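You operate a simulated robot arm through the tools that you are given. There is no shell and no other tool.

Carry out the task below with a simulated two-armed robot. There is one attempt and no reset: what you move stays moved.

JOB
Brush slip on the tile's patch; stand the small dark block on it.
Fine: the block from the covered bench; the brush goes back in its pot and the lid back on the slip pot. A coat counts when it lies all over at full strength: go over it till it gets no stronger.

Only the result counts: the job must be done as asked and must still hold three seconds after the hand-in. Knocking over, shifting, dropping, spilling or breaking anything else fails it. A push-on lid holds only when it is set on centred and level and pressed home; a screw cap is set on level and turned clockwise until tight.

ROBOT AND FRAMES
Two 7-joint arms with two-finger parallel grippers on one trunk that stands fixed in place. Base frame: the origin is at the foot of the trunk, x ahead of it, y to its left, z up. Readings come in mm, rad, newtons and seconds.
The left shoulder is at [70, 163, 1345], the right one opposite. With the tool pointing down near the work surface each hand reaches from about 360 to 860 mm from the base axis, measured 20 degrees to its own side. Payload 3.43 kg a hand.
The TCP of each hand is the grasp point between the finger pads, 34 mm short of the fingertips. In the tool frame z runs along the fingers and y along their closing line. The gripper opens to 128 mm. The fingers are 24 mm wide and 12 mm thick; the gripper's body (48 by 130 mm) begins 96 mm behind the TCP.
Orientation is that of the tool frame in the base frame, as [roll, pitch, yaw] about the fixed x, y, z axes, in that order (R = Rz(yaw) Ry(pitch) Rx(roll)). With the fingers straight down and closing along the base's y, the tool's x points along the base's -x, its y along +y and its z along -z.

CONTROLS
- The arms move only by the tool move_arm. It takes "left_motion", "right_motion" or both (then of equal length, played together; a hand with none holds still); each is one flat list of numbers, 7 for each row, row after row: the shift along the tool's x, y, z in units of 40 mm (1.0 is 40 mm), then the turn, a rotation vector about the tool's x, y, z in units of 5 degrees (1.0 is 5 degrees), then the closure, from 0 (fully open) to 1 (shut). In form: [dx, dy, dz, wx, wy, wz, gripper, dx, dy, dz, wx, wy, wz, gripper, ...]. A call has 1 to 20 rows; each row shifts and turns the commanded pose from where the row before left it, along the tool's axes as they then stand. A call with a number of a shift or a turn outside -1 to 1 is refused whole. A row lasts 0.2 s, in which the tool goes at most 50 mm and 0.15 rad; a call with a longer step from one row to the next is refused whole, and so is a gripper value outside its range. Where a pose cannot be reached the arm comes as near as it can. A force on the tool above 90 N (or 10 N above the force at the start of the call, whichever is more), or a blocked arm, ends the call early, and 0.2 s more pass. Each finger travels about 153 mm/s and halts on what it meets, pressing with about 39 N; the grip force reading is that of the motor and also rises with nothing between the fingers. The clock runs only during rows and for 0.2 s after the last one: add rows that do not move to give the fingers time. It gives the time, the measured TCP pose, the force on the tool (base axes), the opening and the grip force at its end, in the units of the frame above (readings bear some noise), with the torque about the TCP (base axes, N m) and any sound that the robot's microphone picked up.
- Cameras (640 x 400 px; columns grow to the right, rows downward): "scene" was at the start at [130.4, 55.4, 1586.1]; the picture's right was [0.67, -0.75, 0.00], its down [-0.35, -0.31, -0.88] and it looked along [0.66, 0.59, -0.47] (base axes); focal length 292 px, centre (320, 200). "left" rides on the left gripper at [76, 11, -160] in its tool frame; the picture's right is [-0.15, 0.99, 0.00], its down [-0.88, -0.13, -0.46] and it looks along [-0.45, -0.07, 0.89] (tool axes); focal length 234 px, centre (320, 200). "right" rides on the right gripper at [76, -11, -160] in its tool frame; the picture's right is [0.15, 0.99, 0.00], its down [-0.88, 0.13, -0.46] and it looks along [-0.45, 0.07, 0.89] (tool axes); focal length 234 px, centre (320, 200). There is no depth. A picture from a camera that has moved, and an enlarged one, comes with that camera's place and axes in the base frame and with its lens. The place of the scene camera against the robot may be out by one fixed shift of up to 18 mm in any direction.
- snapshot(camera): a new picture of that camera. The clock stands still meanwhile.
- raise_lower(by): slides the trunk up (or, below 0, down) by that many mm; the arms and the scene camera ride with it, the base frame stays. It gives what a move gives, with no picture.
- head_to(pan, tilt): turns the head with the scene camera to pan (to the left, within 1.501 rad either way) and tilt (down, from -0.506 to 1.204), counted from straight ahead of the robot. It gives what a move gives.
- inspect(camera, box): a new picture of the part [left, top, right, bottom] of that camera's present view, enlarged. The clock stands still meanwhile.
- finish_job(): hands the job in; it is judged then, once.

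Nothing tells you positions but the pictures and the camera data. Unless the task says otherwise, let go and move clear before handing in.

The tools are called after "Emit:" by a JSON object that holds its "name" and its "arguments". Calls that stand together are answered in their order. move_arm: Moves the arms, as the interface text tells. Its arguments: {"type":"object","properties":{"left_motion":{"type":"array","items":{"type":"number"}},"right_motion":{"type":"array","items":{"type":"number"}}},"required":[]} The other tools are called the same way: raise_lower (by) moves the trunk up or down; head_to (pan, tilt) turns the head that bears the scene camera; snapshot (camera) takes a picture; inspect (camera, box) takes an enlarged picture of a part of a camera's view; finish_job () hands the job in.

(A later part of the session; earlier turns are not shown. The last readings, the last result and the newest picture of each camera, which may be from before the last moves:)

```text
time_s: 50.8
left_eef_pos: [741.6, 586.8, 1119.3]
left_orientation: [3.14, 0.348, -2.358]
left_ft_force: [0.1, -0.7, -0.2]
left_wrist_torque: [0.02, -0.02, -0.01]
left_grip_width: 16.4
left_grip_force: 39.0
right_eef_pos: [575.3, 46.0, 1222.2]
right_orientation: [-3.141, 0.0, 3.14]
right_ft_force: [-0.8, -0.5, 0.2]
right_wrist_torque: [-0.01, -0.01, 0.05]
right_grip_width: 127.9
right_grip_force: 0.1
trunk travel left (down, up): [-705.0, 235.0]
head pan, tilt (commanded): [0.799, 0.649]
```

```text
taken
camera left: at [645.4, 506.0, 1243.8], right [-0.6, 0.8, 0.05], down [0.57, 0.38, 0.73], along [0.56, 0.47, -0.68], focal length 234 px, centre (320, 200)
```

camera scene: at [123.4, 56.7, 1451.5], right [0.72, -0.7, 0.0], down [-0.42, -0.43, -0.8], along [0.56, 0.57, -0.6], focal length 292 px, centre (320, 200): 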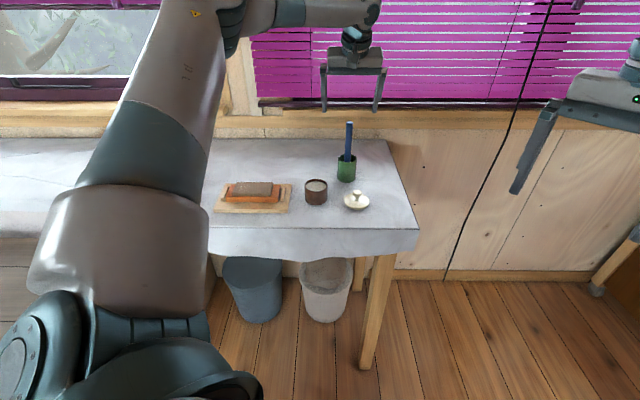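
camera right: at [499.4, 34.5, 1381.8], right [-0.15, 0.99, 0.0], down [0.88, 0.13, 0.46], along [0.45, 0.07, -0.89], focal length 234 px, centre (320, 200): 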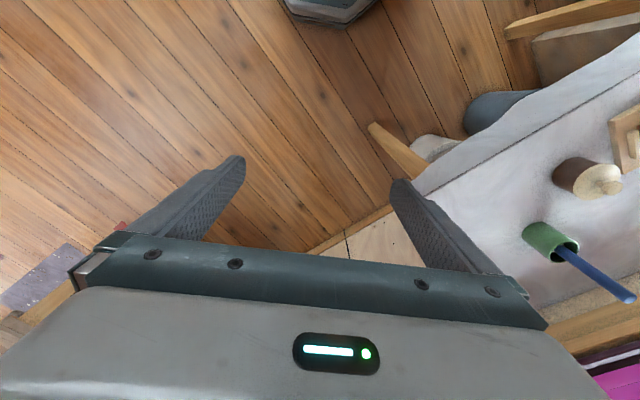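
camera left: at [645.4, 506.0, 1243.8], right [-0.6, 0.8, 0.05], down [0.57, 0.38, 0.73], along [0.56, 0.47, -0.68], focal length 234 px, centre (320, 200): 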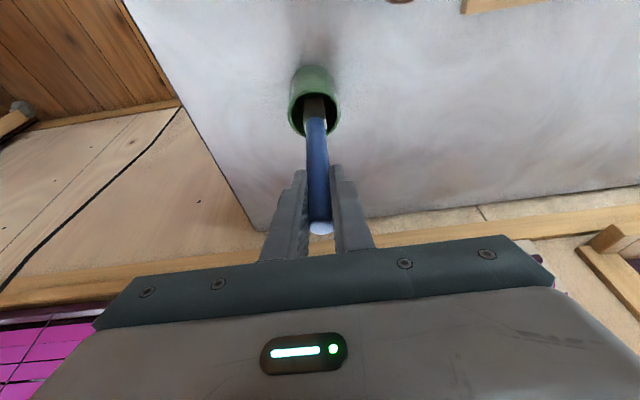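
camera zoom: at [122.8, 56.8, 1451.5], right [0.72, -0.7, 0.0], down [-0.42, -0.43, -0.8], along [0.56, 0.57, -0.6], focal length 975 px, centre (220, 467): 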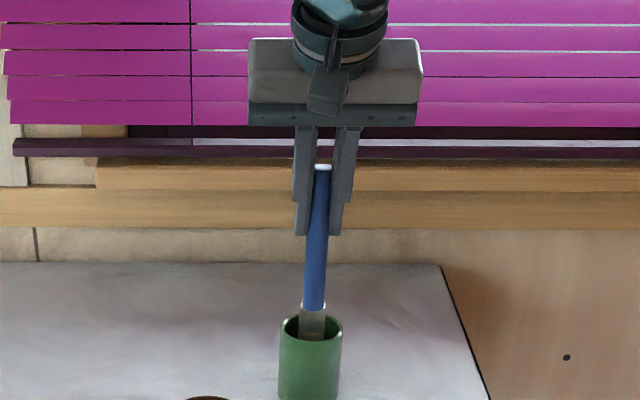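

The brush slides up cleanly with its ferrule in view. I continue lifting.

Emit:
{"name": "move_arm", "arguments": {"left_motion": [-0.041, 0, -0.1128, 0, 0, 0, 1, -0.041, 0, -0.1128, 0, 0, 0, 1, -0.041, 0, -0.1128, 0, 0, 0, 1, -0.041, 0, -0.1128, 0, 0, 0, 1, -0.041, 0, -0.1128, 0, 0, 0, 1, -0.041, 0, -0.1128, 0, 0, 0, 1, -0.041, 0, -0.1128, 0, 0, 0, 1, -0.041, 0, -0.1128, 0, 0, 0, 1, -0.041, 0, -0.1128, 0, 0, 0, 1, -0.041, 0, -0.1128, 0, 0, 0, 1, -0.041, 0, -0.1128, 0, 0, 0, 1, -0.041, 0, -0.1128, 0, 0, 0, 1, -0.041, 0, -0.1128, 0, 0, 0, 1]}}

Emit:
{"name": "inspect", "arguments": {"camera": "scene", "box": [300, 60, 400, 180]}}

Emit:
{"name": "snapshot", "arguments": {"camera": "left"}}

```text
time_s: 53.6
left_eef_pos: [742.3, 585.1, 1182.4]
left_orientation: [3.14, 0.349, -2.356]
left_ft_force: [-0.5, -0.7, -0.8]
left_wrist_torque: [0.0, 0.04, -0.01]
left_grip_width: 16.4
left_grip_force: 38.9
right_eef_pos: [575.2, 45.2, 1222.1]
right_orientation: [3.141, -0.001, 3.141]
right_ft_force: [-0.7, -0.2, -0.3]
right_wrist_torque: [0.0, 0.01, 0.04]
right_grip_width: 128.1
right_grip_force: 0.0
trunk travel left (down, up): [-705.0, 235.0]
head pan, tilt (commanded): [0.799, 0.649]
```

```text
3.33 times, centred on (350, 120) of scene
camera zoom: at [122.8, 56.8, 1451.5], right [0.72, -0.7, 0.0], down [-0.42, -0.43, -0.8], along [0.56, 0.57, -0.6], focal length 975 px, centre (220, 467)
```

zoom: 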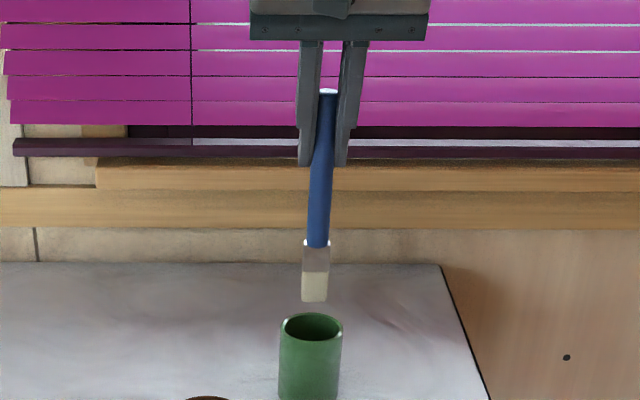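

```text
taken
camera left: at [645.2, 505.7, 1306.5], right [-0.6, 0.8, 0.05], down [0.57, 0.38, 0.73], along [0.56, 0.47, -0.68], focal length 234 px, centre (320, 200)
```

left: 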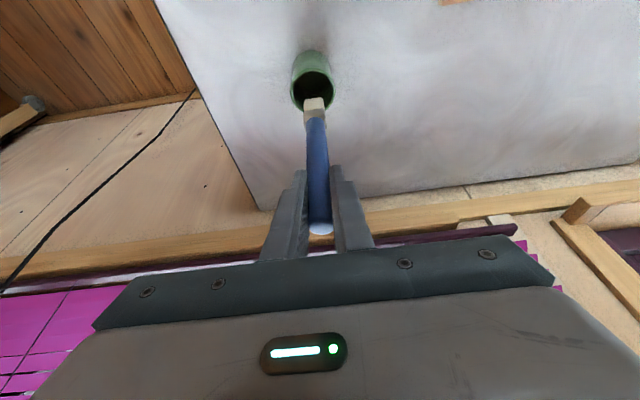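

The brush is out: flat bristles about 25 mm wide. I zoom in to find the tip relative to the hand.

Emit:
{"name": "inspect", "arguments": {"camera": "left", "box": [270, 70, 370, 240]}}

Emit:
{"name": "inspect", "arguments": {"camera": "scene", "box": [320, 70, 370, 160]}}

Emit:
{"name": "inspect", "arguments": {"camera": "right", "box": [440, 100, 640, 300]}}

```text
2.35 times, centred on (320, 155) of left
camera zoom: at [645.2, 505.7, 1306.5], right [-0.6, 0.8, 0.05], down [0.57, 0.38, 0.73], along [0.56, 0.47, -0.68], focal length 551 px, centre (320, 306)
```

zoom: 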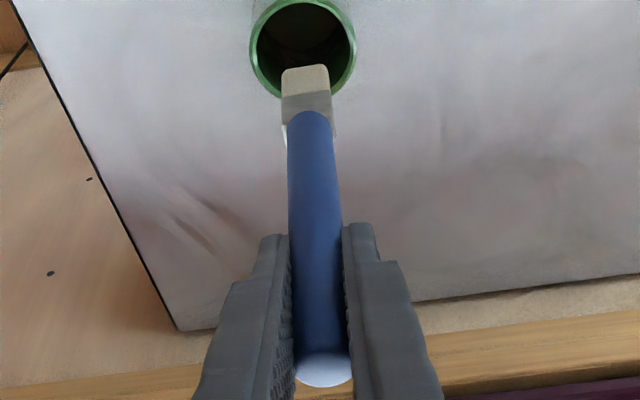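

```text
4.44 times, centred on (345, 115) of scene
camera zoom: at [122.8, 56.8, 1451.5], right [0.72, -0.7, 0.0], down [-0.42, -0.43, -0.8], along [0.56, 0.57, -0.6], focal length 1300 px, centre (209, 578)
```

zoom: 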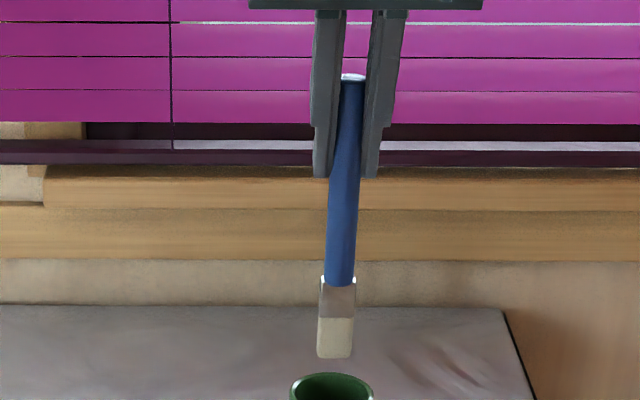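

```text
2.00 times, centred on (540, 200) of right
camera zoom: at [499.7, 34.5, 1381.6], right [-0.15, 0.99, 0.0], down [0.88, 0.13, 0.46], along [0.45, 0.07, -0.89], focal length 468 px, centre (-120, 200)
```

zoom: 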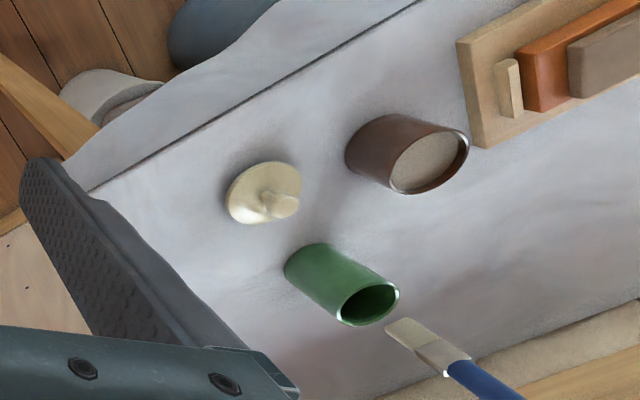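

The brush tip is at about (735.5, 581.7, 1033), i.e. 149 mm below the TCP. The patch is about 113 x 56 mm centred at (459, 703), top near z 956; the slip pot centre is (592, 574). I carry the brush slowly over the slip pot.

Emit:
{"name": "move_arm", "arguments": {"left_motion": [0.06, 0.06, -0.022, 0, 0, 0, 1, 0.1293, 0.1229, -0.047, 0, 0, 0, 1, 0.1293, 0.1229, -0.047, 0, 0, 0, 1, 0.1293, 0.1229, -0.047, 0, 0, 0, 1, 0.1293, 0.1229, -0.047, 0, 0, 0, 1, 0.1293, 0.1229, -0.047, 0, 0, 0, 1, 0.1293, 0.1229, -0.047, 0, 0, 0, 1, 0.1293, 0.1229, -0.047, 0, 0, 0, 1, 0.1293, 0.1229, -0.047, 0, 0, 0, 1, 0.1293, 0.1229, -0.047, 0, 0, 0, 1, 0.1293, 0.1229, -0.047, 0, 0, 0, 1, 0.1293, 0.1229, -0.047, 0, 0, 0, 1, 0.1293, 0.1229, -0.047, 0, 0, 0, 1, 0.1293, 0.1229, -0.047, 0, 0, 0, 1, 0.1293, 0.1229, -0.047, 0, 0, 0, 1, 0.1293, 0.1229, -0.047, 0, 0, 0, 1, 0.1293, 0.1229, -0.047, 0, 0, 0, 1, 0.1293, 0.1229, -0.047, 0, 0, 0, 1, 0.1293, 0.1229, -0.047, 0, 0, 0, 1, 0.1293, 0.1229, -0.047, 0, 0, 0, 1]}}

Emit:
{"name": "inspect", "arguments": {"camera": "scene", "box": [270, 80, 370, 220]}}

Emit:
{"name": "snapshot", "arguments": {"camera": "left"}}

Emit:
{"name": "inspect", "arguments": {"camera": "right", "box": [440, 100, 640, 300]}}

```text
time_s: 57.8
left_eef_pos: [597.2, 576.9, 1181.8]
left_orientation: [-3.142, 0.349, -2.353]
left_ft_force: [0.2, -0.4, 0.2]
left_wrist_torque: [-0.02, -0.01, 0.02]
left_grip_width: 16.1
left_grip_force: 39.5
right_eef_pos: [574.8, 45.7, 1222.5]
right_orientation: [-3.141, 0.0, -3.141]
right_ft_force: [0.1, 0.0, -0.4]
right_wrist_torque: [-0.01, -0.02, 0.02]
right_grip_width: 127.9
right_grip_force: 0.1
trunk travel left (down, up): [-705.0, 235.0]
head pan, tilt (commanded): [0.799, 0.649]
```

```text
2.86 times, centred on (320, 150) of scene
camera zoom: at [122.4, 57.0, 1451.6], right [0.72, -0.7, 0.0], down [-0.42, -0.43, -0.8], along [0.56, 0.57, -0.6], focal length 836 px, centre (320, 343)
```

zoom: 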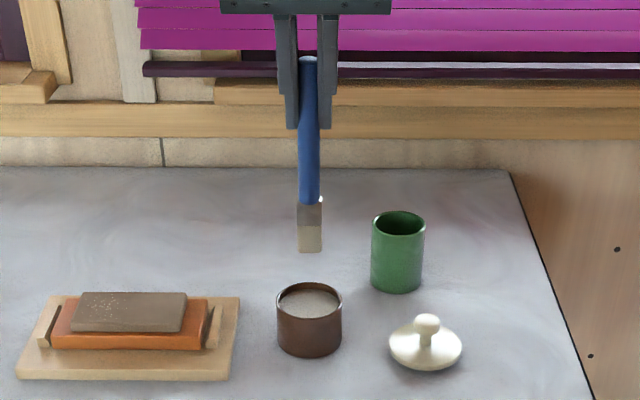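

```text
taken
camera left: at [501.0, 496.9, 1306.3], right [-0.6, 0.8, 0.05], down [0.57, 0.38, 0.73], along [0.56, 0.47, -0.68], focal length 234 px, centre (320, 200)
```

left: 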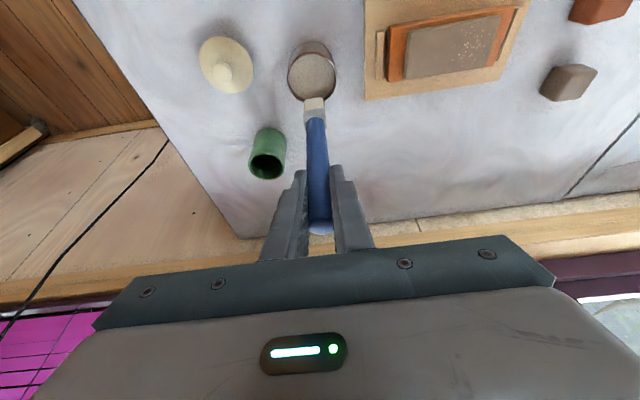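

```text
2.00 times, centred on (540, 200) of right
camera zoom: at [499.3, 34.7, 1381.8], right [-0.15, 0.99, 0.0], down [0.88, 0.13, 0.46], along [0.45, 0.07, -0.89], focal length 468 px, centre (-120, 200)
```

zoom: 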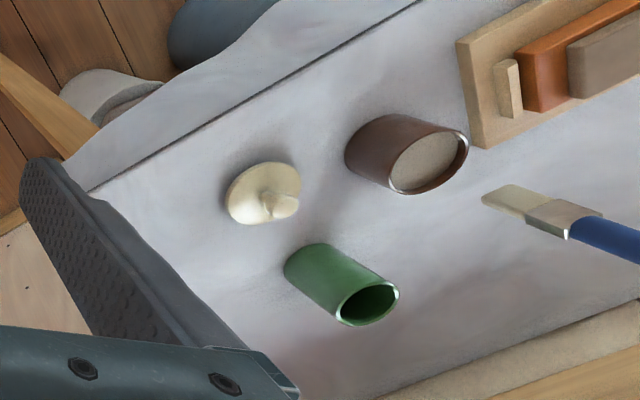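

I zoom more tightly on the bristle tip from both wrist cameras to get its true place.

Emit:
{"name": "inspect", "arguments": {"camera": "left", "box": [280, 30, 350, 140]}}

Emit:
{"name": "inspect", "arguments": {"camera": "right", "box": [580, 160, 640, 260]}}

Emit:
{"name": "inspect", "arguments": {"camera": "scene", "box": [300, 130, 340, 210]}}

```text
3.64 times, centred on (315, 85) of left
camera zoom: at [501.0, 496.9, 1306.3], right [-0.6, 0.8, 0.05], down [0.57, 0.38, 0.73], along [0.56, 0.47, -0.68], focal length 852 px, centre (338, 618)
```

zoom: 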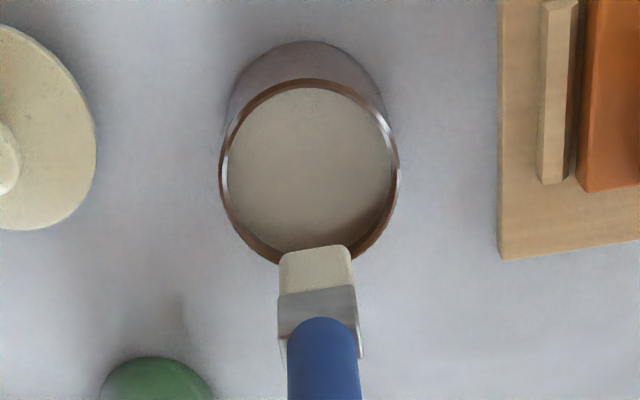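

```text
4.00 times, centred on (610, 210) of right
camera zoom: at [499.3, 34.7, 1381.8], right [-0.15, 0.99, 0.0], down [0.88, 0.13, 0.46], along [0.45, 0.07, -0.89], focal length 937 px, centre (-840, 160)
```

zoom: 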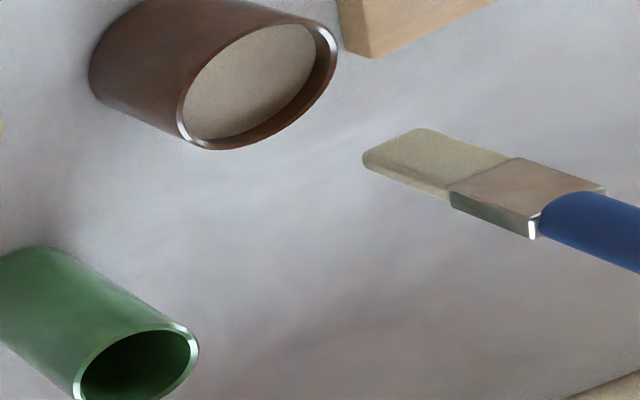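

```text
5.00 times, centred on (320, 170) of scene
camera zoom: at [122.4, 57.0, 1451.6], right [0.72, -0.7, 0.0], down [-0.42, -0.43, -0.8], along [0.56, 0.57, -0.6], focal length 1463 px, centre (320, 350)
```

zoom: 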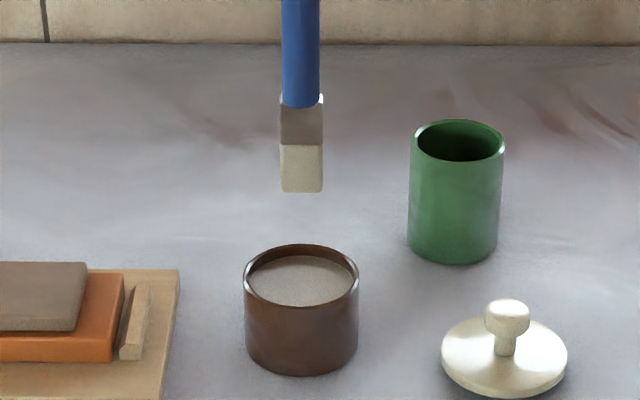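

Tip offset is about (-2.5, -1, -155.6) from the TCP. I centre it over the slip pot and lower it about 15 mm into the slip.

Emit:
{"name": "move_arm", "arguments": {"left_motion": [0.082, 0, -0.03, 0, 0, 0, 1, 0.0476, 0, 0.1309, 0, 0, 0, 1, 0.0476, 0, 0.1309, 0, 0, 0, 1, 0.0476, 0, 0.1309, 0, 0, 0, 1, 0.0476, 0, 0.1309, 0, 0, 0, 1, 0.0476, 0, 0.1309, 0, 0, 0, 1, 0.0476, 0, 0.1309, 0, 0, 0, 1, 0.0476, 0, 0.1309, 0, 0, 0, 1, 0.0476, 0, 0.1309, 0, 0, 0, 1, 0.0476, 0, 0.1309, 0, 0, 0, 1, 0, 0, 0, 0, 0, 0, 1]}}

Emit:
{"name": "inspect", "arguments": {"camera": "scene", "box": [290, 120, 350, 220]}}

Emit:
{"name": "inspect", "arguments": {"camera": "right", "box": [580, 120, 640, 220]}}

```text
time_s: 60.2
left_eef_pos: [595.3, 574.7, 1131.8]
left_orientation: [3.141, 0.35, -2.357]
left_ft_force: [-0.7, -0.3, -0.8]
left_wrist_torque: [0.01, -0.01, 0.01]
left_grip_width: 16.3
left_grip_force: 38.9
right_eef_pos: [575.6, 44.9, 1221.3]
right_orientation: [3.141, -0.001, -3.141]
right_ft_force: [-0.5, 0.0, -0.7]
right_wrist_torque: [-0.02, -0.01, 0.02]
right_grip_width: 128.0
right_grip_force: 0.1
trunk travel left (down, up): [-705.0, 235.0]
head pan, tilt (commanded): [0.799, 0.649]
```

```text
4.00 times, centred on (320, 170) of scene
camera zoom: at [122.8, 56.9, 1451.5], right [0.72, -0.7, 0.0], down [-0.42, -0.43, -0.8], along [0.56, 0.57, -0.6], focal length 1170 px, centre (320, 320)
```

zoom: 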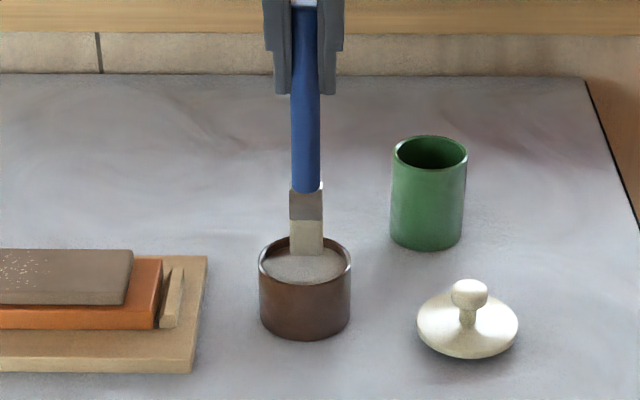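

```text
4.00 times, centred on (610, 170) of right
camera zoom: at [499.7, 34.6, 1381.6], right [-0.15, 0.99, 0.0], down [0.88, 0.13, 0.46], along [0.45, 0.07, -0.89], focal length 937 px, centre (-840, 320)
```

zoom: 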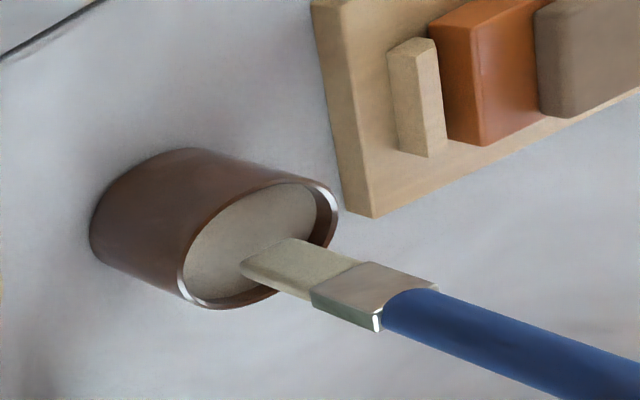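

The tip is in the mouth of the pot, above or just at the slip. I go down another 24 mm gently, then pause.

Emit:
{"name": "move_arm", "arguments": {"left_motion": [0.041, 0, 0.1128, 0, 0, 0, 1, 0.041, 0, 0.1128, 0, 0, 0, 1, 0.041, 0, 0.1128, 0, 0, 0, 1, 0.041, 0, 0.1128, 0, 0, 0, 1, 0.041, 0, 0.1128, 0, 0, 0, 1, 0, 0, 0, 0, 0, 0, 1, 0, 0, 0, 0, 0, 0, 1, 0, 0, 0, 0, 0, 0, 1]}}

Emit:
{"name": "inspect", "arguments": {"camera": "scene", "box": [290, 120, 350, 220]}}

Emit:
{"name": "inspect", "arguments": {"camera": "right", "box": [580, 120, 640, 220]}}

```text
time_s: 62.0
left_eef_pos: [593.5, 572.1, 1112.6]
left_orientation: [-3.139, 0.356, -2.357]
left_ft_force: [0.3, 3.4, 33.8]
left_wrist_torque: [0.42, -0.21, -0.01]
left_grip_width: 16.4
left_grip_force: 39.0
right_eef_pos: [572.9, 42.5, 1224.1]
right_orientation: [3.141, 0.002, 3.141]
right_ft_force: [0.0, 0.1, 0.4]
right_wrist_torque: [-0.01, -0.02, 0.0]
right_grip_width: 127.9
right_grip_force: 0.1
trunk travel left (down, up): [-705.0, 235.0]
head pan, tilt (commanded): [0.799, 0.649]
```

```text
4.00 times, centred on (320, 170) of scene
camera zoom: at [119.2, 53.6, 1452.2], right [0.72, -0.7, 0.0], down [-0.42, -0.43, -0.8], along [0.56, 0.57, -0.6], focal length 1170 px, centre (320, 320)
```

zoom: 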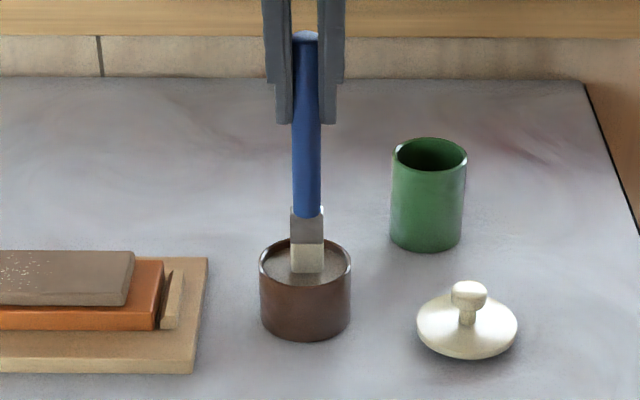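

```text
4.00 times, centred on (610, 170) of right
camera zoom: at [496.3, 31.5, 1383.2], right [-0.15, 0.99, 0.0], down [0.88, 0.13, 0.46], along [0.45, 0.07, -0.89], focal length 937 px, centre (-840, 320)
```

zoom: 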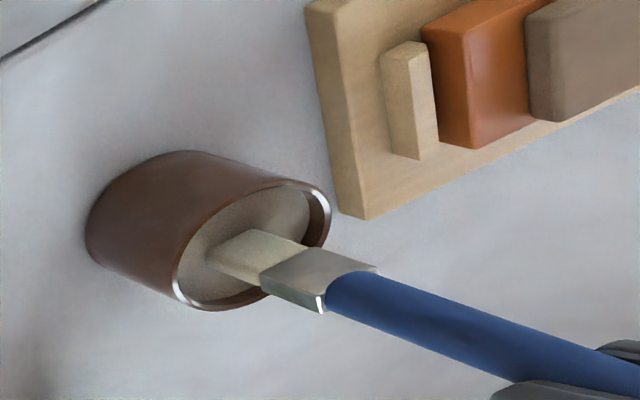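

The brush presses on the slip (34 N), so the slip surface acts solid near z 958. I lift off and look at the bristles to see whether they took slip.

Emit:
{"name": "move_arm", "arguments": {"left_motion": [-0.041, 0, -0.1128, 0, 0, 0, 1, 0, 0, 0, 0, 0, 0, 1]}}

Emit:
{"name": "move_arm", "arguments": {"left_motion": [-0.041, 0, -0.1128, 0, 0, 0, 1, -0.041, 0, -0.1128, 0, 0, 0, 1, -0.041, 0, -0.1128, 0, 0, 0, 1, -0.041, 0, -0.1128, 0, 0, 0, 1, -0.041, 0, -0.1128, 0, 0, 0, 1, -0.041, 0, -0.1128, 0, 0, 0, 1, -0.041, 0, -0.1128, 0, 0, 0, 1, -0.041, 0, -0.1128, 0, 0, 0, 1, 0, 0, 0, 0, 0, 0, 1]}}

Emit:
{"name": "inspect", "arguments": {"camera": "scene", "box": [290, 120, 350, 220]}}

Emit:
{"name": "inspect", "arguments": {"camera": "right", "box": [580, 120, 640, 220]}}

Emit:
{"name": "inspect", "arguments": {"camera": "left", "box": [270, 40, 370, 240]}}

```text
time_s: 62.6
left_eef_pos: [593.8, 572.7, 1112.1]
left_orientation: [3.141, 0.346, -2.356]
left_ft_force: [1.6, -1.9, 15.1]
left_wrist_torque: [-0.33, -0.36, -0.02]
left_grip_width: 16.1
left_grip_force: 39.1
right_eef_pos: [574.3, 44.1, 1222.4]
right_orientation: [3.139, 0.0, -3.14]
right_ft_force: [-0.3, -0.8, -0.2]
right_wrist_torque: [0.01, 0.02, 0.04]
right_grip_width: 128.0
right_grip_force: 0.0
trunk travel left (down, up): [-705.0, 235.0]
head pan, tilt (commanded): [0.799, 0.649]
```

```text
time_s: 64.6
left_eef_pos: [594.3, 574.9, 1150.6]
left_orientation: [-3.141, 0.349, -2.355]
left_ft_force: [0.2, 0.5, -0.1]
left_wrist_torque: [-0.05, 0.04, 0.02]
left_grip_width: 16.3
left_grip_force: 39.0
right_eef_pos: [576.0, 45.2, 1221.4]
right_orientation: [-3.141, 0.0, 3.141]
right_ft_force: [-0.8, 0.3, -0.6]
right_wrist_torque: [0.0, 0.01, 0.0]
right_grip_width: 128.1
right_grip_force: 0.1
trunk travel left (down, up): [-705.0, 235.0]
head pan, tilt (commanded): [0.799, 0.649]
```

```text
4.00 times, centred on (320, 170) of scene
camera zoom: at [123.0, 57.1, 1451.5], right [0.72, -0.7, 0.0], down [-0.42, -0.43, -0.8], along [0.56, 0.57, -0.6], focal length 1170 px, centre (320, 320)
```

zoom: 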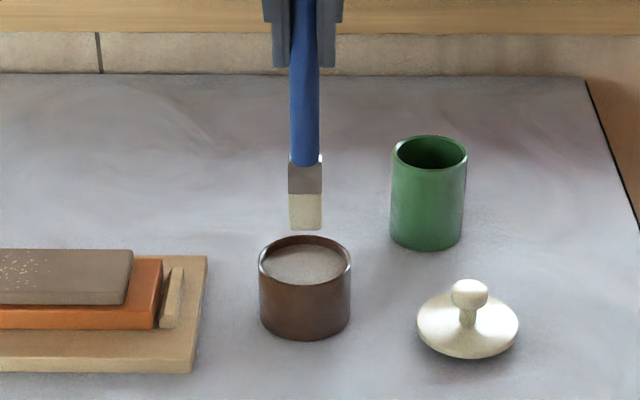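

```text
4.00 times, centred on (610, 170) of right
camera zoom: at [499.9, 34.8, 1381.5], right [-0.15, 0.99, 0.0], down [0.88, 0.13, 0.46], along [0.45, 0.07, -0.89], focal length 937 px, centre (-840, 320)
```

zoom: 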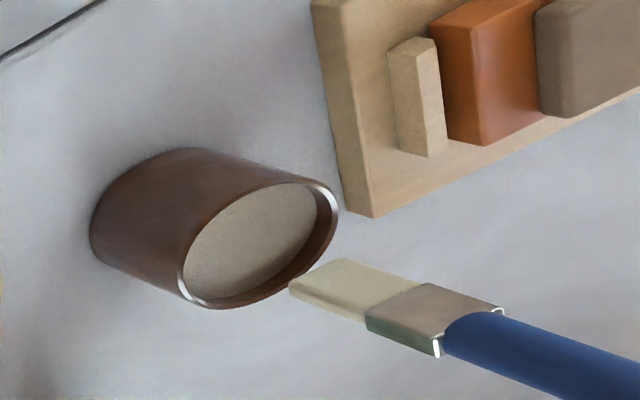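

```text
2.00 times, centred on (320, 140) of left
camera zoom: at [498.9, 494.7, 1275.4], right [-0.6, 0.8, 0.05], down [0.57, 0.38, 0.73], along [0.56, 0.47, -0.68], focal length 468 px, centre (320, 320)
```

zoom: 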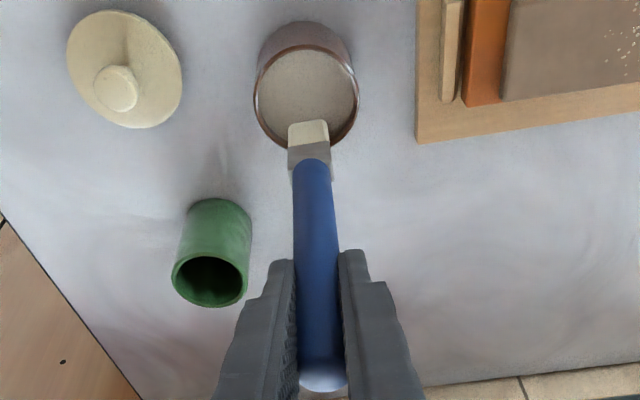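

The bristles look paler now, wetted with slip. I carry the brush at this height over to the patch's near right corner.

Emit:
{"name": "move_arm", "arguments": {"left_motion": [0.0309, 0.1765, -0.01125, 0, 0, 0, 1, 0.0309, 0.1765, -0.01125, 0, 0, 0, 1, 0.0309, 0.1765, -0.01125, 0, 0, 0, 1, 0.0309, 0.1765, -0.01125, 0, 0, 0, 1, 0.0309, 0.1765, -0.01125, 0, 0, 0, 1, 0.0309, 0.1765, -0.01125, 0, 0, 0, 1, 0.0309, 0.1765, -0.01125, 0, 0, 0, 1, 0.0309, 0.1765, -0.01125, 0, 0, 0, 1, 0.0309, 0.1765, -0.01125, 0, 0, 0, 1, 0.0309, 0.1765, -0.01125, 0, 0, 0, 1, 0.0309, 0.1765, -0.01125, 0, 0, 0, 1, 0.0309, 0.1765, -0.01125, 0, 0, 0, 1, 0.0309, 0.1765, -0.01125, 0, 0, 0, 1, 0.0309, 0.1765, -0.01125, 0, 0, 0, 1, 0.0309, 0.1765, -0.01125, 0, 0, 0, 1, 0.0309, 0.1765, -0.01125, 0, 0, 0, 1, 0.0309, 0.1765, -0.01125, 0, 0, 0, 1, 0.0309, 0.1765, -0.01125, 0, 0, 0, 1, 0.0309, 0.1765, -0.01125, 0, 0, 0, 1, 0.0309, 0.1765, -0.01125, 0, 0, 0, 1]}}

Emit:
{"name": "inspect", "arguments": {"camera": "left", "box": [230, 20, 430, 180]}}

Emit:
{"name": "inspect", "arguments": {"camera": "scene", "box": [200, 120, 320, 220]}}

```text
time_s: 68.8
left_eef_pos: [476.6, 658.0, 1151.3]
left_orientation: [3.141, 0.349, -2.357]
left_ft_force: [0.4, 0.3, -1.6]
left_wrist_torque: [0.0, 0.0, 0.0]
left_grip_width: 16.5
left_grip_force: 39.1
right_eef_pos: [575.2, 45.6, 1222.2]
right_orientation: [3.141, 0.0, -3.141]
right_ft_force: [0.2, -1.3, 0.2]
right_wrist_torque: [-0.01, -0.01, 0.0]
right_grip_width: 127.8
right_grip_force: 0.0
trunk travel left (down, up): [-705.0, 235.0]
head pan, tilt (commanded): [0.799, 0.649]
```

```text
2.50 times, centred on (330, 100) of left
camera zoom: at [379.8, 577.6, 1274.7], right [-0.6, 0.8, 0.05], down [0.57, 0.38, 0.73], along [0.56, 0.47, -0.68], focal length 585 px, centre (295, 450)
```

zoom: 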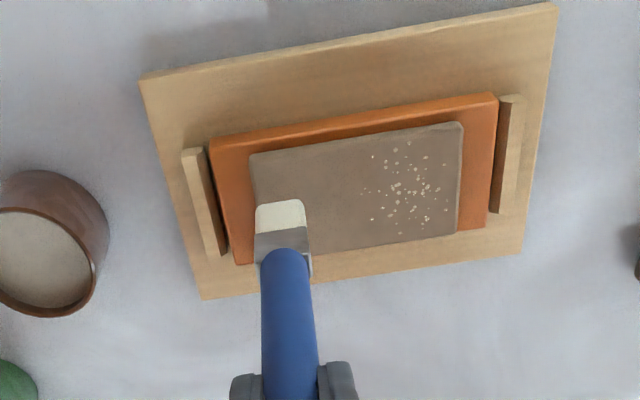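

```text
4.00 times, centred on (260, 170) of scene
camera zoom: at [122.4, 57.3, 1451.6], right [0.72, -0.7, 0.0], down [-0.42, -0.43, -0.8], along [0.56, 0.57, -0.6], focal length 1170 px, centre (560, 320)
```

zoom: 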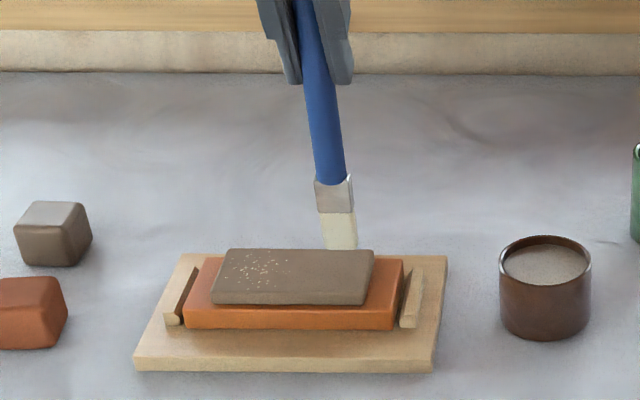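

The bristles carry white slip and hang over the right end of the patch. I lower to just above it, then feel for contact in small steps.

Emit:
{"name": "move_arm", "arguments": {"left_motion": [0.0406, 0, 0.1116, 0, 0, 0, 1, 0.0406, 0, 0.1116, 0, 0, 0, 1, 0.0406, 0, 0.1116, 0, 0, 0, 1, 0.0406, 0, 0.1116, 0, 0, 0, 1, 0.0406, 0, 0.1116, 0, 0, 0, 1, 0.0406, 0, 0.1116, 0, 0, 0, 1, 0.0406, 0, 0.1116, 0, 0, 0, 1, 0, 0, 0, 0, 0, 0, 1]}}

Emit:
{"name": "inspect", "arguments": {"camera": "left", "box": [230, 20, 430, 180]}}

Emit:
{"name": "inspect", "arguments": {"camera": "scene", "box": [200, 120, 320, 220]}}

```text
time_s: 70.6
left_eef_pos: [476.4, 656.0, 1122.7]
left_orientation: [-3.14, 0.355, -2.355]
left_ft_force: [0.5, 2.7, 17.6]
left_wrist_torque: [0.38, -0.15, 0.0]
left_grip_width: 16.2
left_grip_force: 39.4
right_eef_pos: [574.4, 43.9, 1222.6]
right_orientation: [3.139, 0.001, 3.141]
right_ft_force: [0.7, 0.2, -0.3]
right_wrist_torque: [0.02, -0.01, -0.01]
right_grip_width: 128.2
right_grip_force: 0.2
trunk travel left (down, up): [-705.0, 235.0]
head pan, tilt (commanded): [0.799, 0.649]
```

```text
2.50 times, centred on (330, 100) of left
camera zoom: at [379.4, 575.7, 1244.1], right [-0.6, 0.8, 0.05], down [0.56, 0.38, 0.73], along [0.57, 0.47, -0.68], focal length 585 px, centre (295, 450)
```

zoom: 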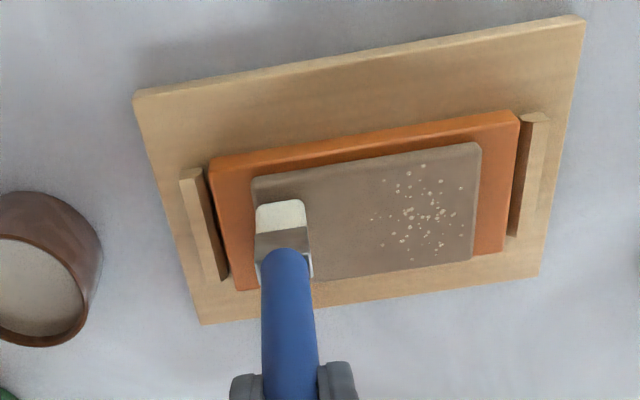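

```text
4.00 times, centred on (260, 170) of scene
camera zoom: at [121.2, 55.0, 1452.0], right [0.72, -0.7, 0.0], down [-0.42, -0.43, -0.8], along [0.56, 0.57, -0.6], focal length 1170 px, centre (560, 320)
```

zoom: 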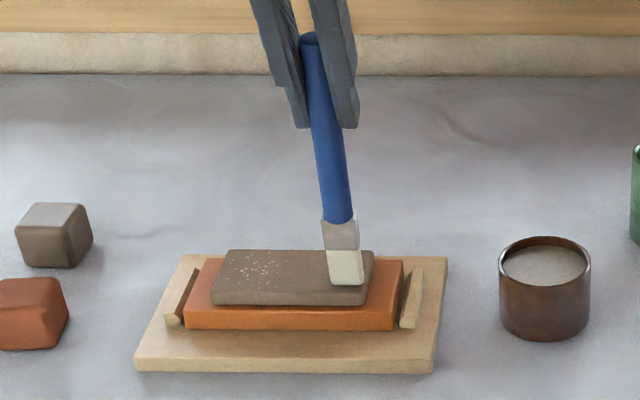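

Contact came at TCP z about 1123. I ease the pressure to a few newtons and make a first slow stroke along the patch toward its left end.

Emit:
{"name": "move_arm", "arguments": {"left_motion": [-0.026, 0, -0.0705, 0, 0, 0, 1, 0, 0.125, 0, 0, 0, 0, 1, 0, 0.125, 0, 0, 0, 0, 1, 0, 0.125, 0, 0, 0, 0, 1, 0, 0.125, 0, 0, 0, 0, 1, 0, 0.125, 0, 0, 0, 0, 1]}}

Emit:
{"name": "inspect", "arguments": {"camera": "left", "box": [230, 20, 430, 180]}}

Emit:
{"name": "inspect", "arguments": {"camera": "scene", "box": [200, 120, 320, 220]}}

```text
time_s: 72.0
left_eef_pos: [458.2, 673.7, 1120.8]
left_orientation: [3.141, 0.351, -2.357]
left_ft_force: [1.5, -2.6, 10.9]
left_wrist_torque: [-0.47, -0.35, 0.03]
left_grip_width: 16.3
left_grip_force: 38.7
right_eef_pos: [574.6, 43.2, 1221.6]
right_orientation: [3.139, -0.001, -3.141]
right_ft_force: [0.6, 0.0, 0.2]
right_wrist_torque: [-0.01, 0.04, -0.01]
right_grip_width: 128.1
right_grip_force: 0.1
trunk travel left (down, up): [-705.0, 235.0]
head pan, tilt (commanded): [0.799, 0.649]
```

```text
2.50 times, centred on (330, 100) of left
camera zoom: at [362.5, 593.1, 1244.8], right [-0.6, 0.8, 0.05], down [0.57, 0.38, 0.73], along [0.56, 0.47, -0.68], focal length 585 px, centre (295, 450)
```

zoom: 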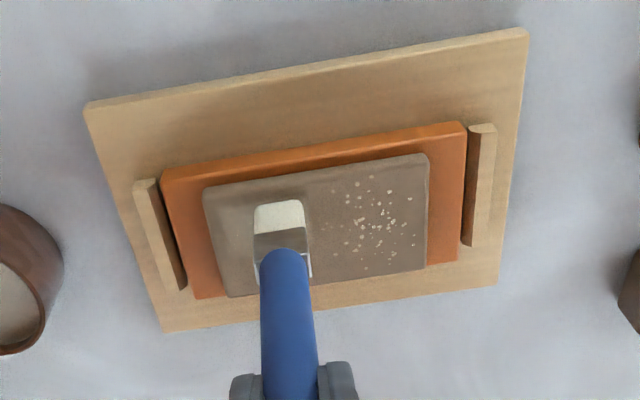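

```text
4.00 times, centred on (260, 170) of scene
camera zoom: at [122.0, 55.2, 1451.7], right [0.72, -0.7, 0.0], down [-0.42, -0.43, -0.8], along [0.56, 0.57, -0.6], focal length 1170 px, centre (560, 320)
```

zoom: 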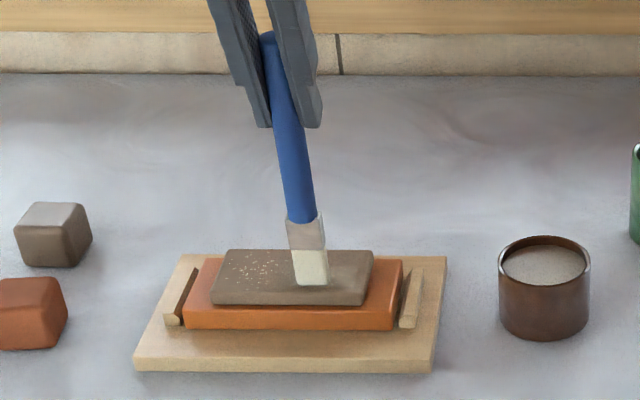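

Pressure is about 11 N; any coat so far is faint. I continue the stroke to the left end and lift to see what was laid.

Emit:
{"name": "move_arm", "arguments": {"left_motion": [0, 0.125, 0, 0, 0, 0, 1, 0, 0.125, 0, 0, 0, 0, 1, 0, 0.125, 0, 0, 0, 0, 1, 0, 0.125, 0, 0, 0, 0, 1, 0, 0.125, 0, 0, 0, 0, 1, 0, 0.125, 0, 0, 0, 0, 1, 0, 0.125, 0, 0, 0, 0, 1, 0, 0.125, 0, 0, 0, 0, 1, 0, 0.125, 0, 0, 0, 0, 1, 0, 0.125, 0, 0, 0, 0, 1, 0, 0.125, 0, 0, 0, 0, 1]}}

Emit:
{"name": "inspect", "arguments": {"camera": "left", "box": [230, 20, 430, 180]}}

Emit:
{"name": "inspect", "arguments": {"camera": "scene", "box": [210, 160, 300, 220]}}

```text
time_s: 74.4
left_eef_pos: [420.4, 713.3, 1121.3]
left_orientation: [-3.141, 0.35, -2.356]
left_ft_force: [1.7, -1.7, 7.7]
left_wrist_torque: [-0.27, -0.2, 0.04]
left_grip_width: 16.5
left_grip_force: 39.0
right_eef_pos: [575.3, 45.4, 1220.2]
right_orientation: [3.141, 0.0, 3.141]
right_ft_force: [-0.3, 0.5, 0.1]
right_wrist_torque: [0.0, 0.0, -0.04]
right_grip_width: 128.2
right_grip_force: 0.1
trunk travel left (down, up): [-705.0, 235.0]
head pan, tilt (commanded): [0.799, 0.649]
```

```text
2.50 times, centred on (330, 100) of left
camera zoom: at [323.5, 632.8, 1244.8], right [-0.6, 0.8, 0.05], down [0.57, 0.38, 0.73], along [0.56, 0.47, -0.68], focal length 585 px, centre (295, 450)
```

zoom: 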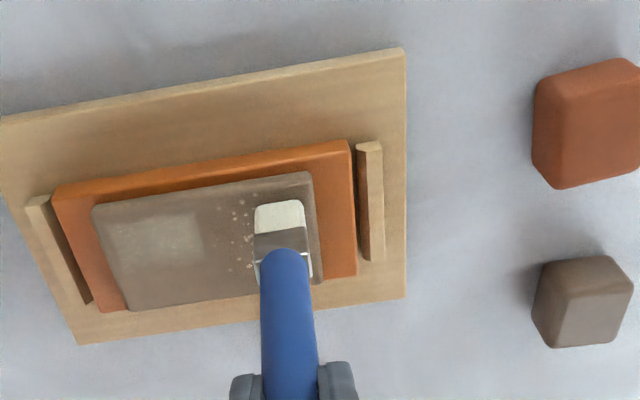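

```text
6.67 times, centred on (255, 190) of scene
camera zoom: at [122.3, 55.7, 1451.6], right [0.72, -0.7, 0.0], down [-0.42, -0.43, -0.8], along [0.56, 0.57, -0.6], focal length 1950 px, centre (753, 267)
```

zoom: 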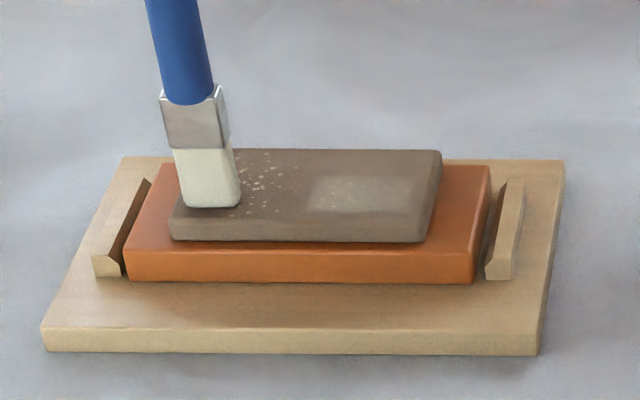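

A faint pale rectangle has appeared on the right part of the slab: that is the patch taking its first coat, while the speckled area to the left stays bare. I lift the brush and look closely.

Emit:
{"name": "move_arm", "arguments": {"left_motion": [-0.0684, 0, -0.188, 0, 0, 0, 1, -0.0684, 0, -0.188, 0, 0, 0, 1, 0, 0, 0, 0, 0, 0, 1]}}

Emit:
{"name": "inspect", "arguments": {"camera": "left", "box": [230, 70, 350, 150]}}

Emit:
{"name": "inspect", "arguments": {"camera": "scene", "box": [215, 160, 295, 210]}}

Emit:
{"name": "snapshot", "arguments": {"camera": "left"}}

```text
time_s: 75.2
left_eef_pos: [418.9, 713.3, 1136.3]
left_orientation: [3.141, 0.349, -2.357]
left_ft_force: [-0.3, 0.5, 0.0]
left_wrist_torque: [-0.01, -0.02, -0.01]
left_grip_width: 16.4
left_grip_force: 39.4
right_eef_pos: [575.2, 47.0, 1222.7]
right_orientation: [-3.141, 0.0, -3.141]
right_ft_force: [0.5, -0.4, -1.1]
right_wrist_torque: [-0.04, -0.01, 0.0]
right_grip_width: 128.0
right_grip_force: 0.0
trunk travel left (down, up): [-705.0, 235.0]
head pan, tilt (commanded): [0.799, 0.649]
```

```text
5.00 times, centred on (290, 110) of left
camera zoom: at [323.8, 633.9, 1259.7], right [-0.6, 0.8, 0.05], down [0.57, 0.38, 0.73], along [0.56, 0.47, -0.68], focal length 1171 px, centre (470, 650)
```

zoom: 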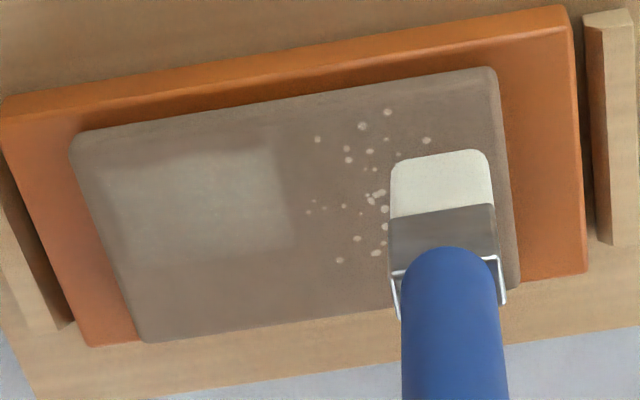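

```text
8.00 times, centred on (255, 185) of scene
camera zoom: at [122.9, 57.3, 1451.5], right [0.72, -0.7, 0.0], down [-0.42, -0.43, -0.8], along [0.56, 0.57, -0.61], focal length 2340 px, centre (840, 320)
```

zoom: 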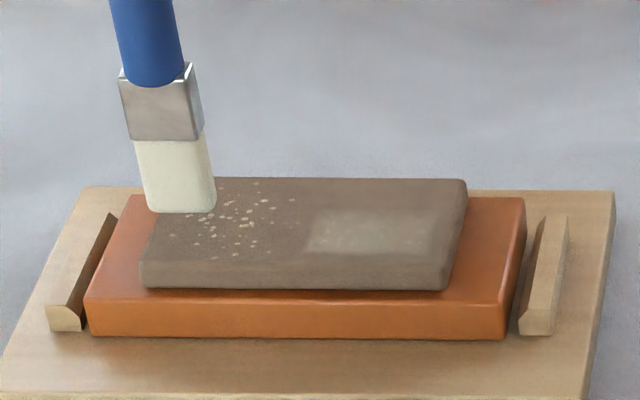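

```text
taken
camera left: at [323.8, 633.9, 1259.7], right [-0.6, 0.8, 0.05], down [0.57, 0.38, 0.73], along [0.56, 0.47, -0.68], focal length 234 px, centre (320, 200)
```

left: 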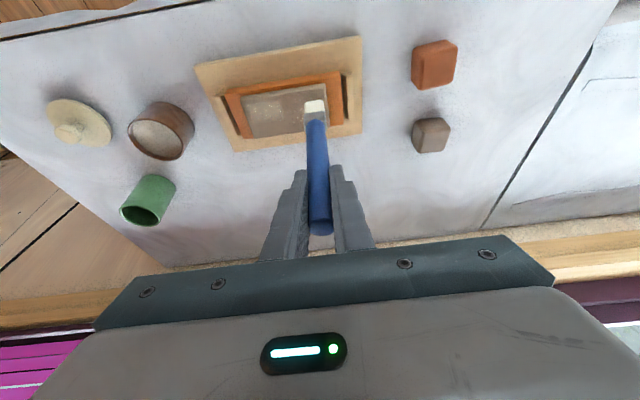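

The coat appears on a rectangle in the slab's right half. I go back over that part with a second stroke line 8 mm further out, brushing from its left to its right end.

Emit:
{"name": "move_arm", "arguments": {"left_motion": [-0.087, -0.459, 0.0316, 0, 0, 0, 1, -0.087, -0.459, 0.0316, 0, 0, 0, 1, 0.0684, 0, 0.188, 0, 0, 0, 1, 0.0684, 0, 0.188, 0, 0, 0, 1, 0, -0.125, 0, 0, 0, 0, 1, 0, -0.125, 0, 0, 0, 0, 1, 0, -0.125, 0, 0, 0, 0, 1, 0, -0.125, 0, 0, 0, 0, 1, 0, -0.125, 0, 0, 0, 0, 1, 0, -0.125, 0, 0, 0, 0, 1, 0, -0.125, 0, 0, 0, 0, 1, 0, -0.125, 0, 0, 0, 0, 1, 0, -0.125, 0, 0, 0, 0, 1, 0, -0.125, 0, 0, 0, 0, 1, 0, -0.125, 0, 0, 0, 0, 1]}}

Emit:
{"name": "inspect", "arguments": {"camera": "left", "box": [260, 60, 420, 150]}}

Emit:
{"name": "inspect", "arguments": {"camera": "scene", "box": [215, 160, 295, 210]}}

```text
time_s: 78.4
left_eef_pos: [489.6, 653.7, 1120.4]
left_orientation: [3.141, 0.352, -2.356]
left_ft_force: [-2.2, 1.9, 6.9]
left_wrist_torque: [0.37, 0.37, -0.01]
left_grip_width: 16.4
left_grip_force: 38.7
right_eef_pos: [574.9, 44.0, 1221.6]
right_orientation: [3.141, -0.002, -3.141]
right_ft_force: [-0.5, 0.0, 1.0]
right_wrist_torque: [0.03, -0.01, 0.01]
right_grip_width: 128.0
right_grip_force: 0.0
trunk travel left (down, up): [-705.0, 235.0]
head pan, tilt (commanded): [0.799, 0.649]
```

```text
4.00 times, centred on (340, 105) of left
camera zoom: at [393.5, 573.3, 1244.7], right [-0.6, 0.8, 0.05], down [0.57, 0.38, 0.73], along [0.56, 0.47, -0.68], focal length 937 px, centre (240, 580)
```

zoom: 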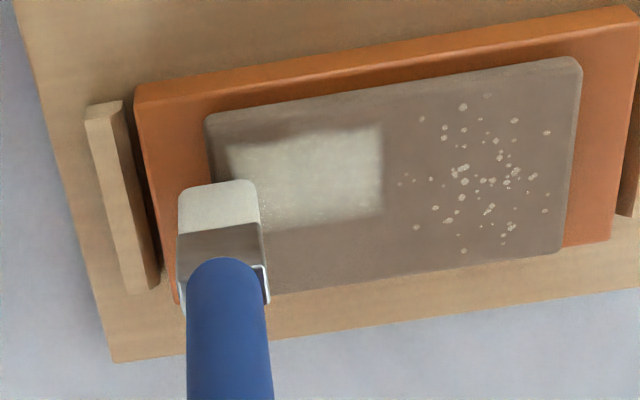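

```text
8.00 times, centred on (255, 185) of scene
camera zoom: at [121.8, 56.0, 1451.6], right [0.72, -0.7, 0.0], down [-0.42, -0.43, -0.8], along [0.56, 0.57, -0.6], focal length 2340 px, centre (840, 320)
```

zoom: 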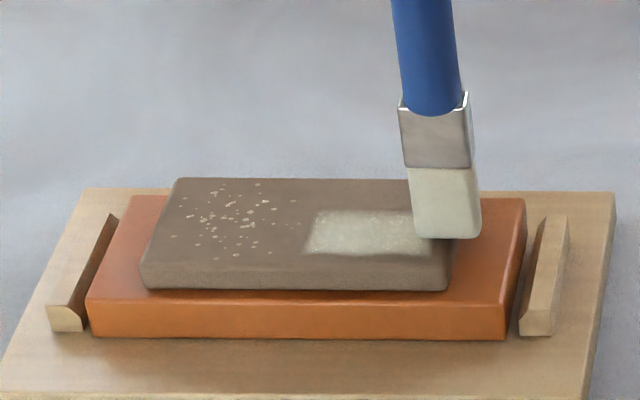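

The coat is clearly building up. I lift and swing the brush aside to see the whole patch.

Emit:
{"name": "move_arm", "arguments": {"left_motion": [-0.0684, 0, -0.188, 0, 0, 0, 1, -0.0684, 0, -0.188, 0, 0, 0, 1, 0, -0.3, 0, 0, 0, 0, 1, 0, -0.4, 0, 0, 0, 0, 1, 0, -0.3, 0, 0, 0, 0, 1, 0, 0, 0, 0, 0, 0, 1]}}

Emit:
{"name": "inspect", "arguments": {"camera": "left", "box": [310, 40, 470, 140]}}

Emit:
{"name": "inspect", "arguments": {"camera": "scene", "box": [215, 160, 295, 210]}}

```text
time_s: 79.8
left_eef_pos: [518.6, 625.4, 1135.8]
left_orientation: [3.141, 0.349, -2.353]
left_ft_force: [0.3, 0.5, -0.5]
left_wrist_torque: [-0.02, -0.03, -0.03]
left_grip_width: 16.3
left_grip_force: 39.4
right_eef_pos: [574.8, 46.8, 1222.0]
right_orientation: [3.141, -0.001, -3.141]
right_ft_force: [0.2, 0.5, 0.3]
right_wrist_torque: [0.0, -0.01, -0.05]
right_grip_width: 128.3
right_grip_force: 0.0
trunk travel left (down, up): [-705.0, 235.0]
head pan, tilt (commanded): [0.799, 0.649]
```

```text
4.00 times, centred on (390, 90) of left
camera zoom: at [422.9, 546.0, 1259.5], right [-0.6, 0.8, 0.05], down [0.57, 0.38, 0.73], along [0.56, 0.47, -0.68], focal length 937 px, centre (40, 640)
```

zoom: 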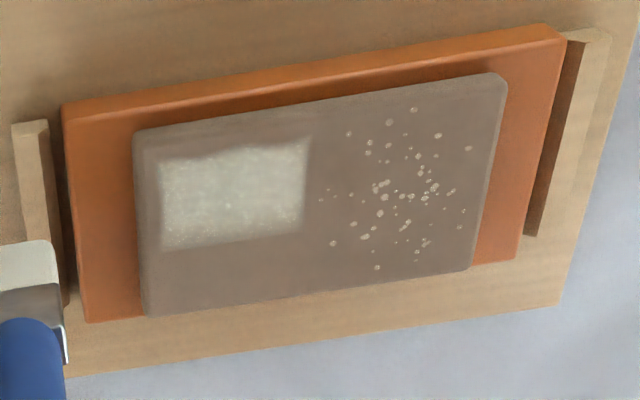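

```text
8.00 times, centred on (255, 185) of scene
camera zoom: at [122.7, 57.4, 1451.5], right [0.72, -0.7, 0.0], down [-0.42, -0.43, -0.8], along [0.56, 0.57, -0.6], focal length 2340 px, centre (840, 320)
```

zoom: 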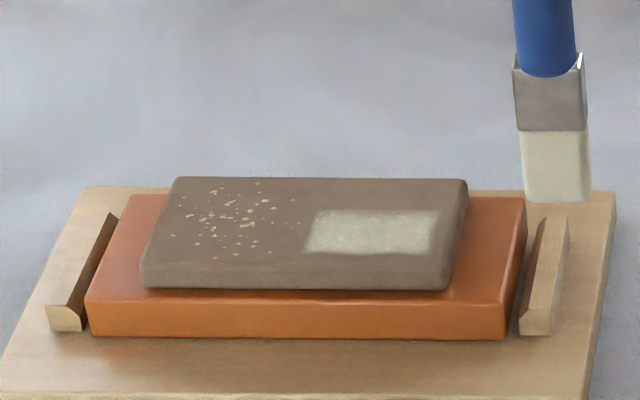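

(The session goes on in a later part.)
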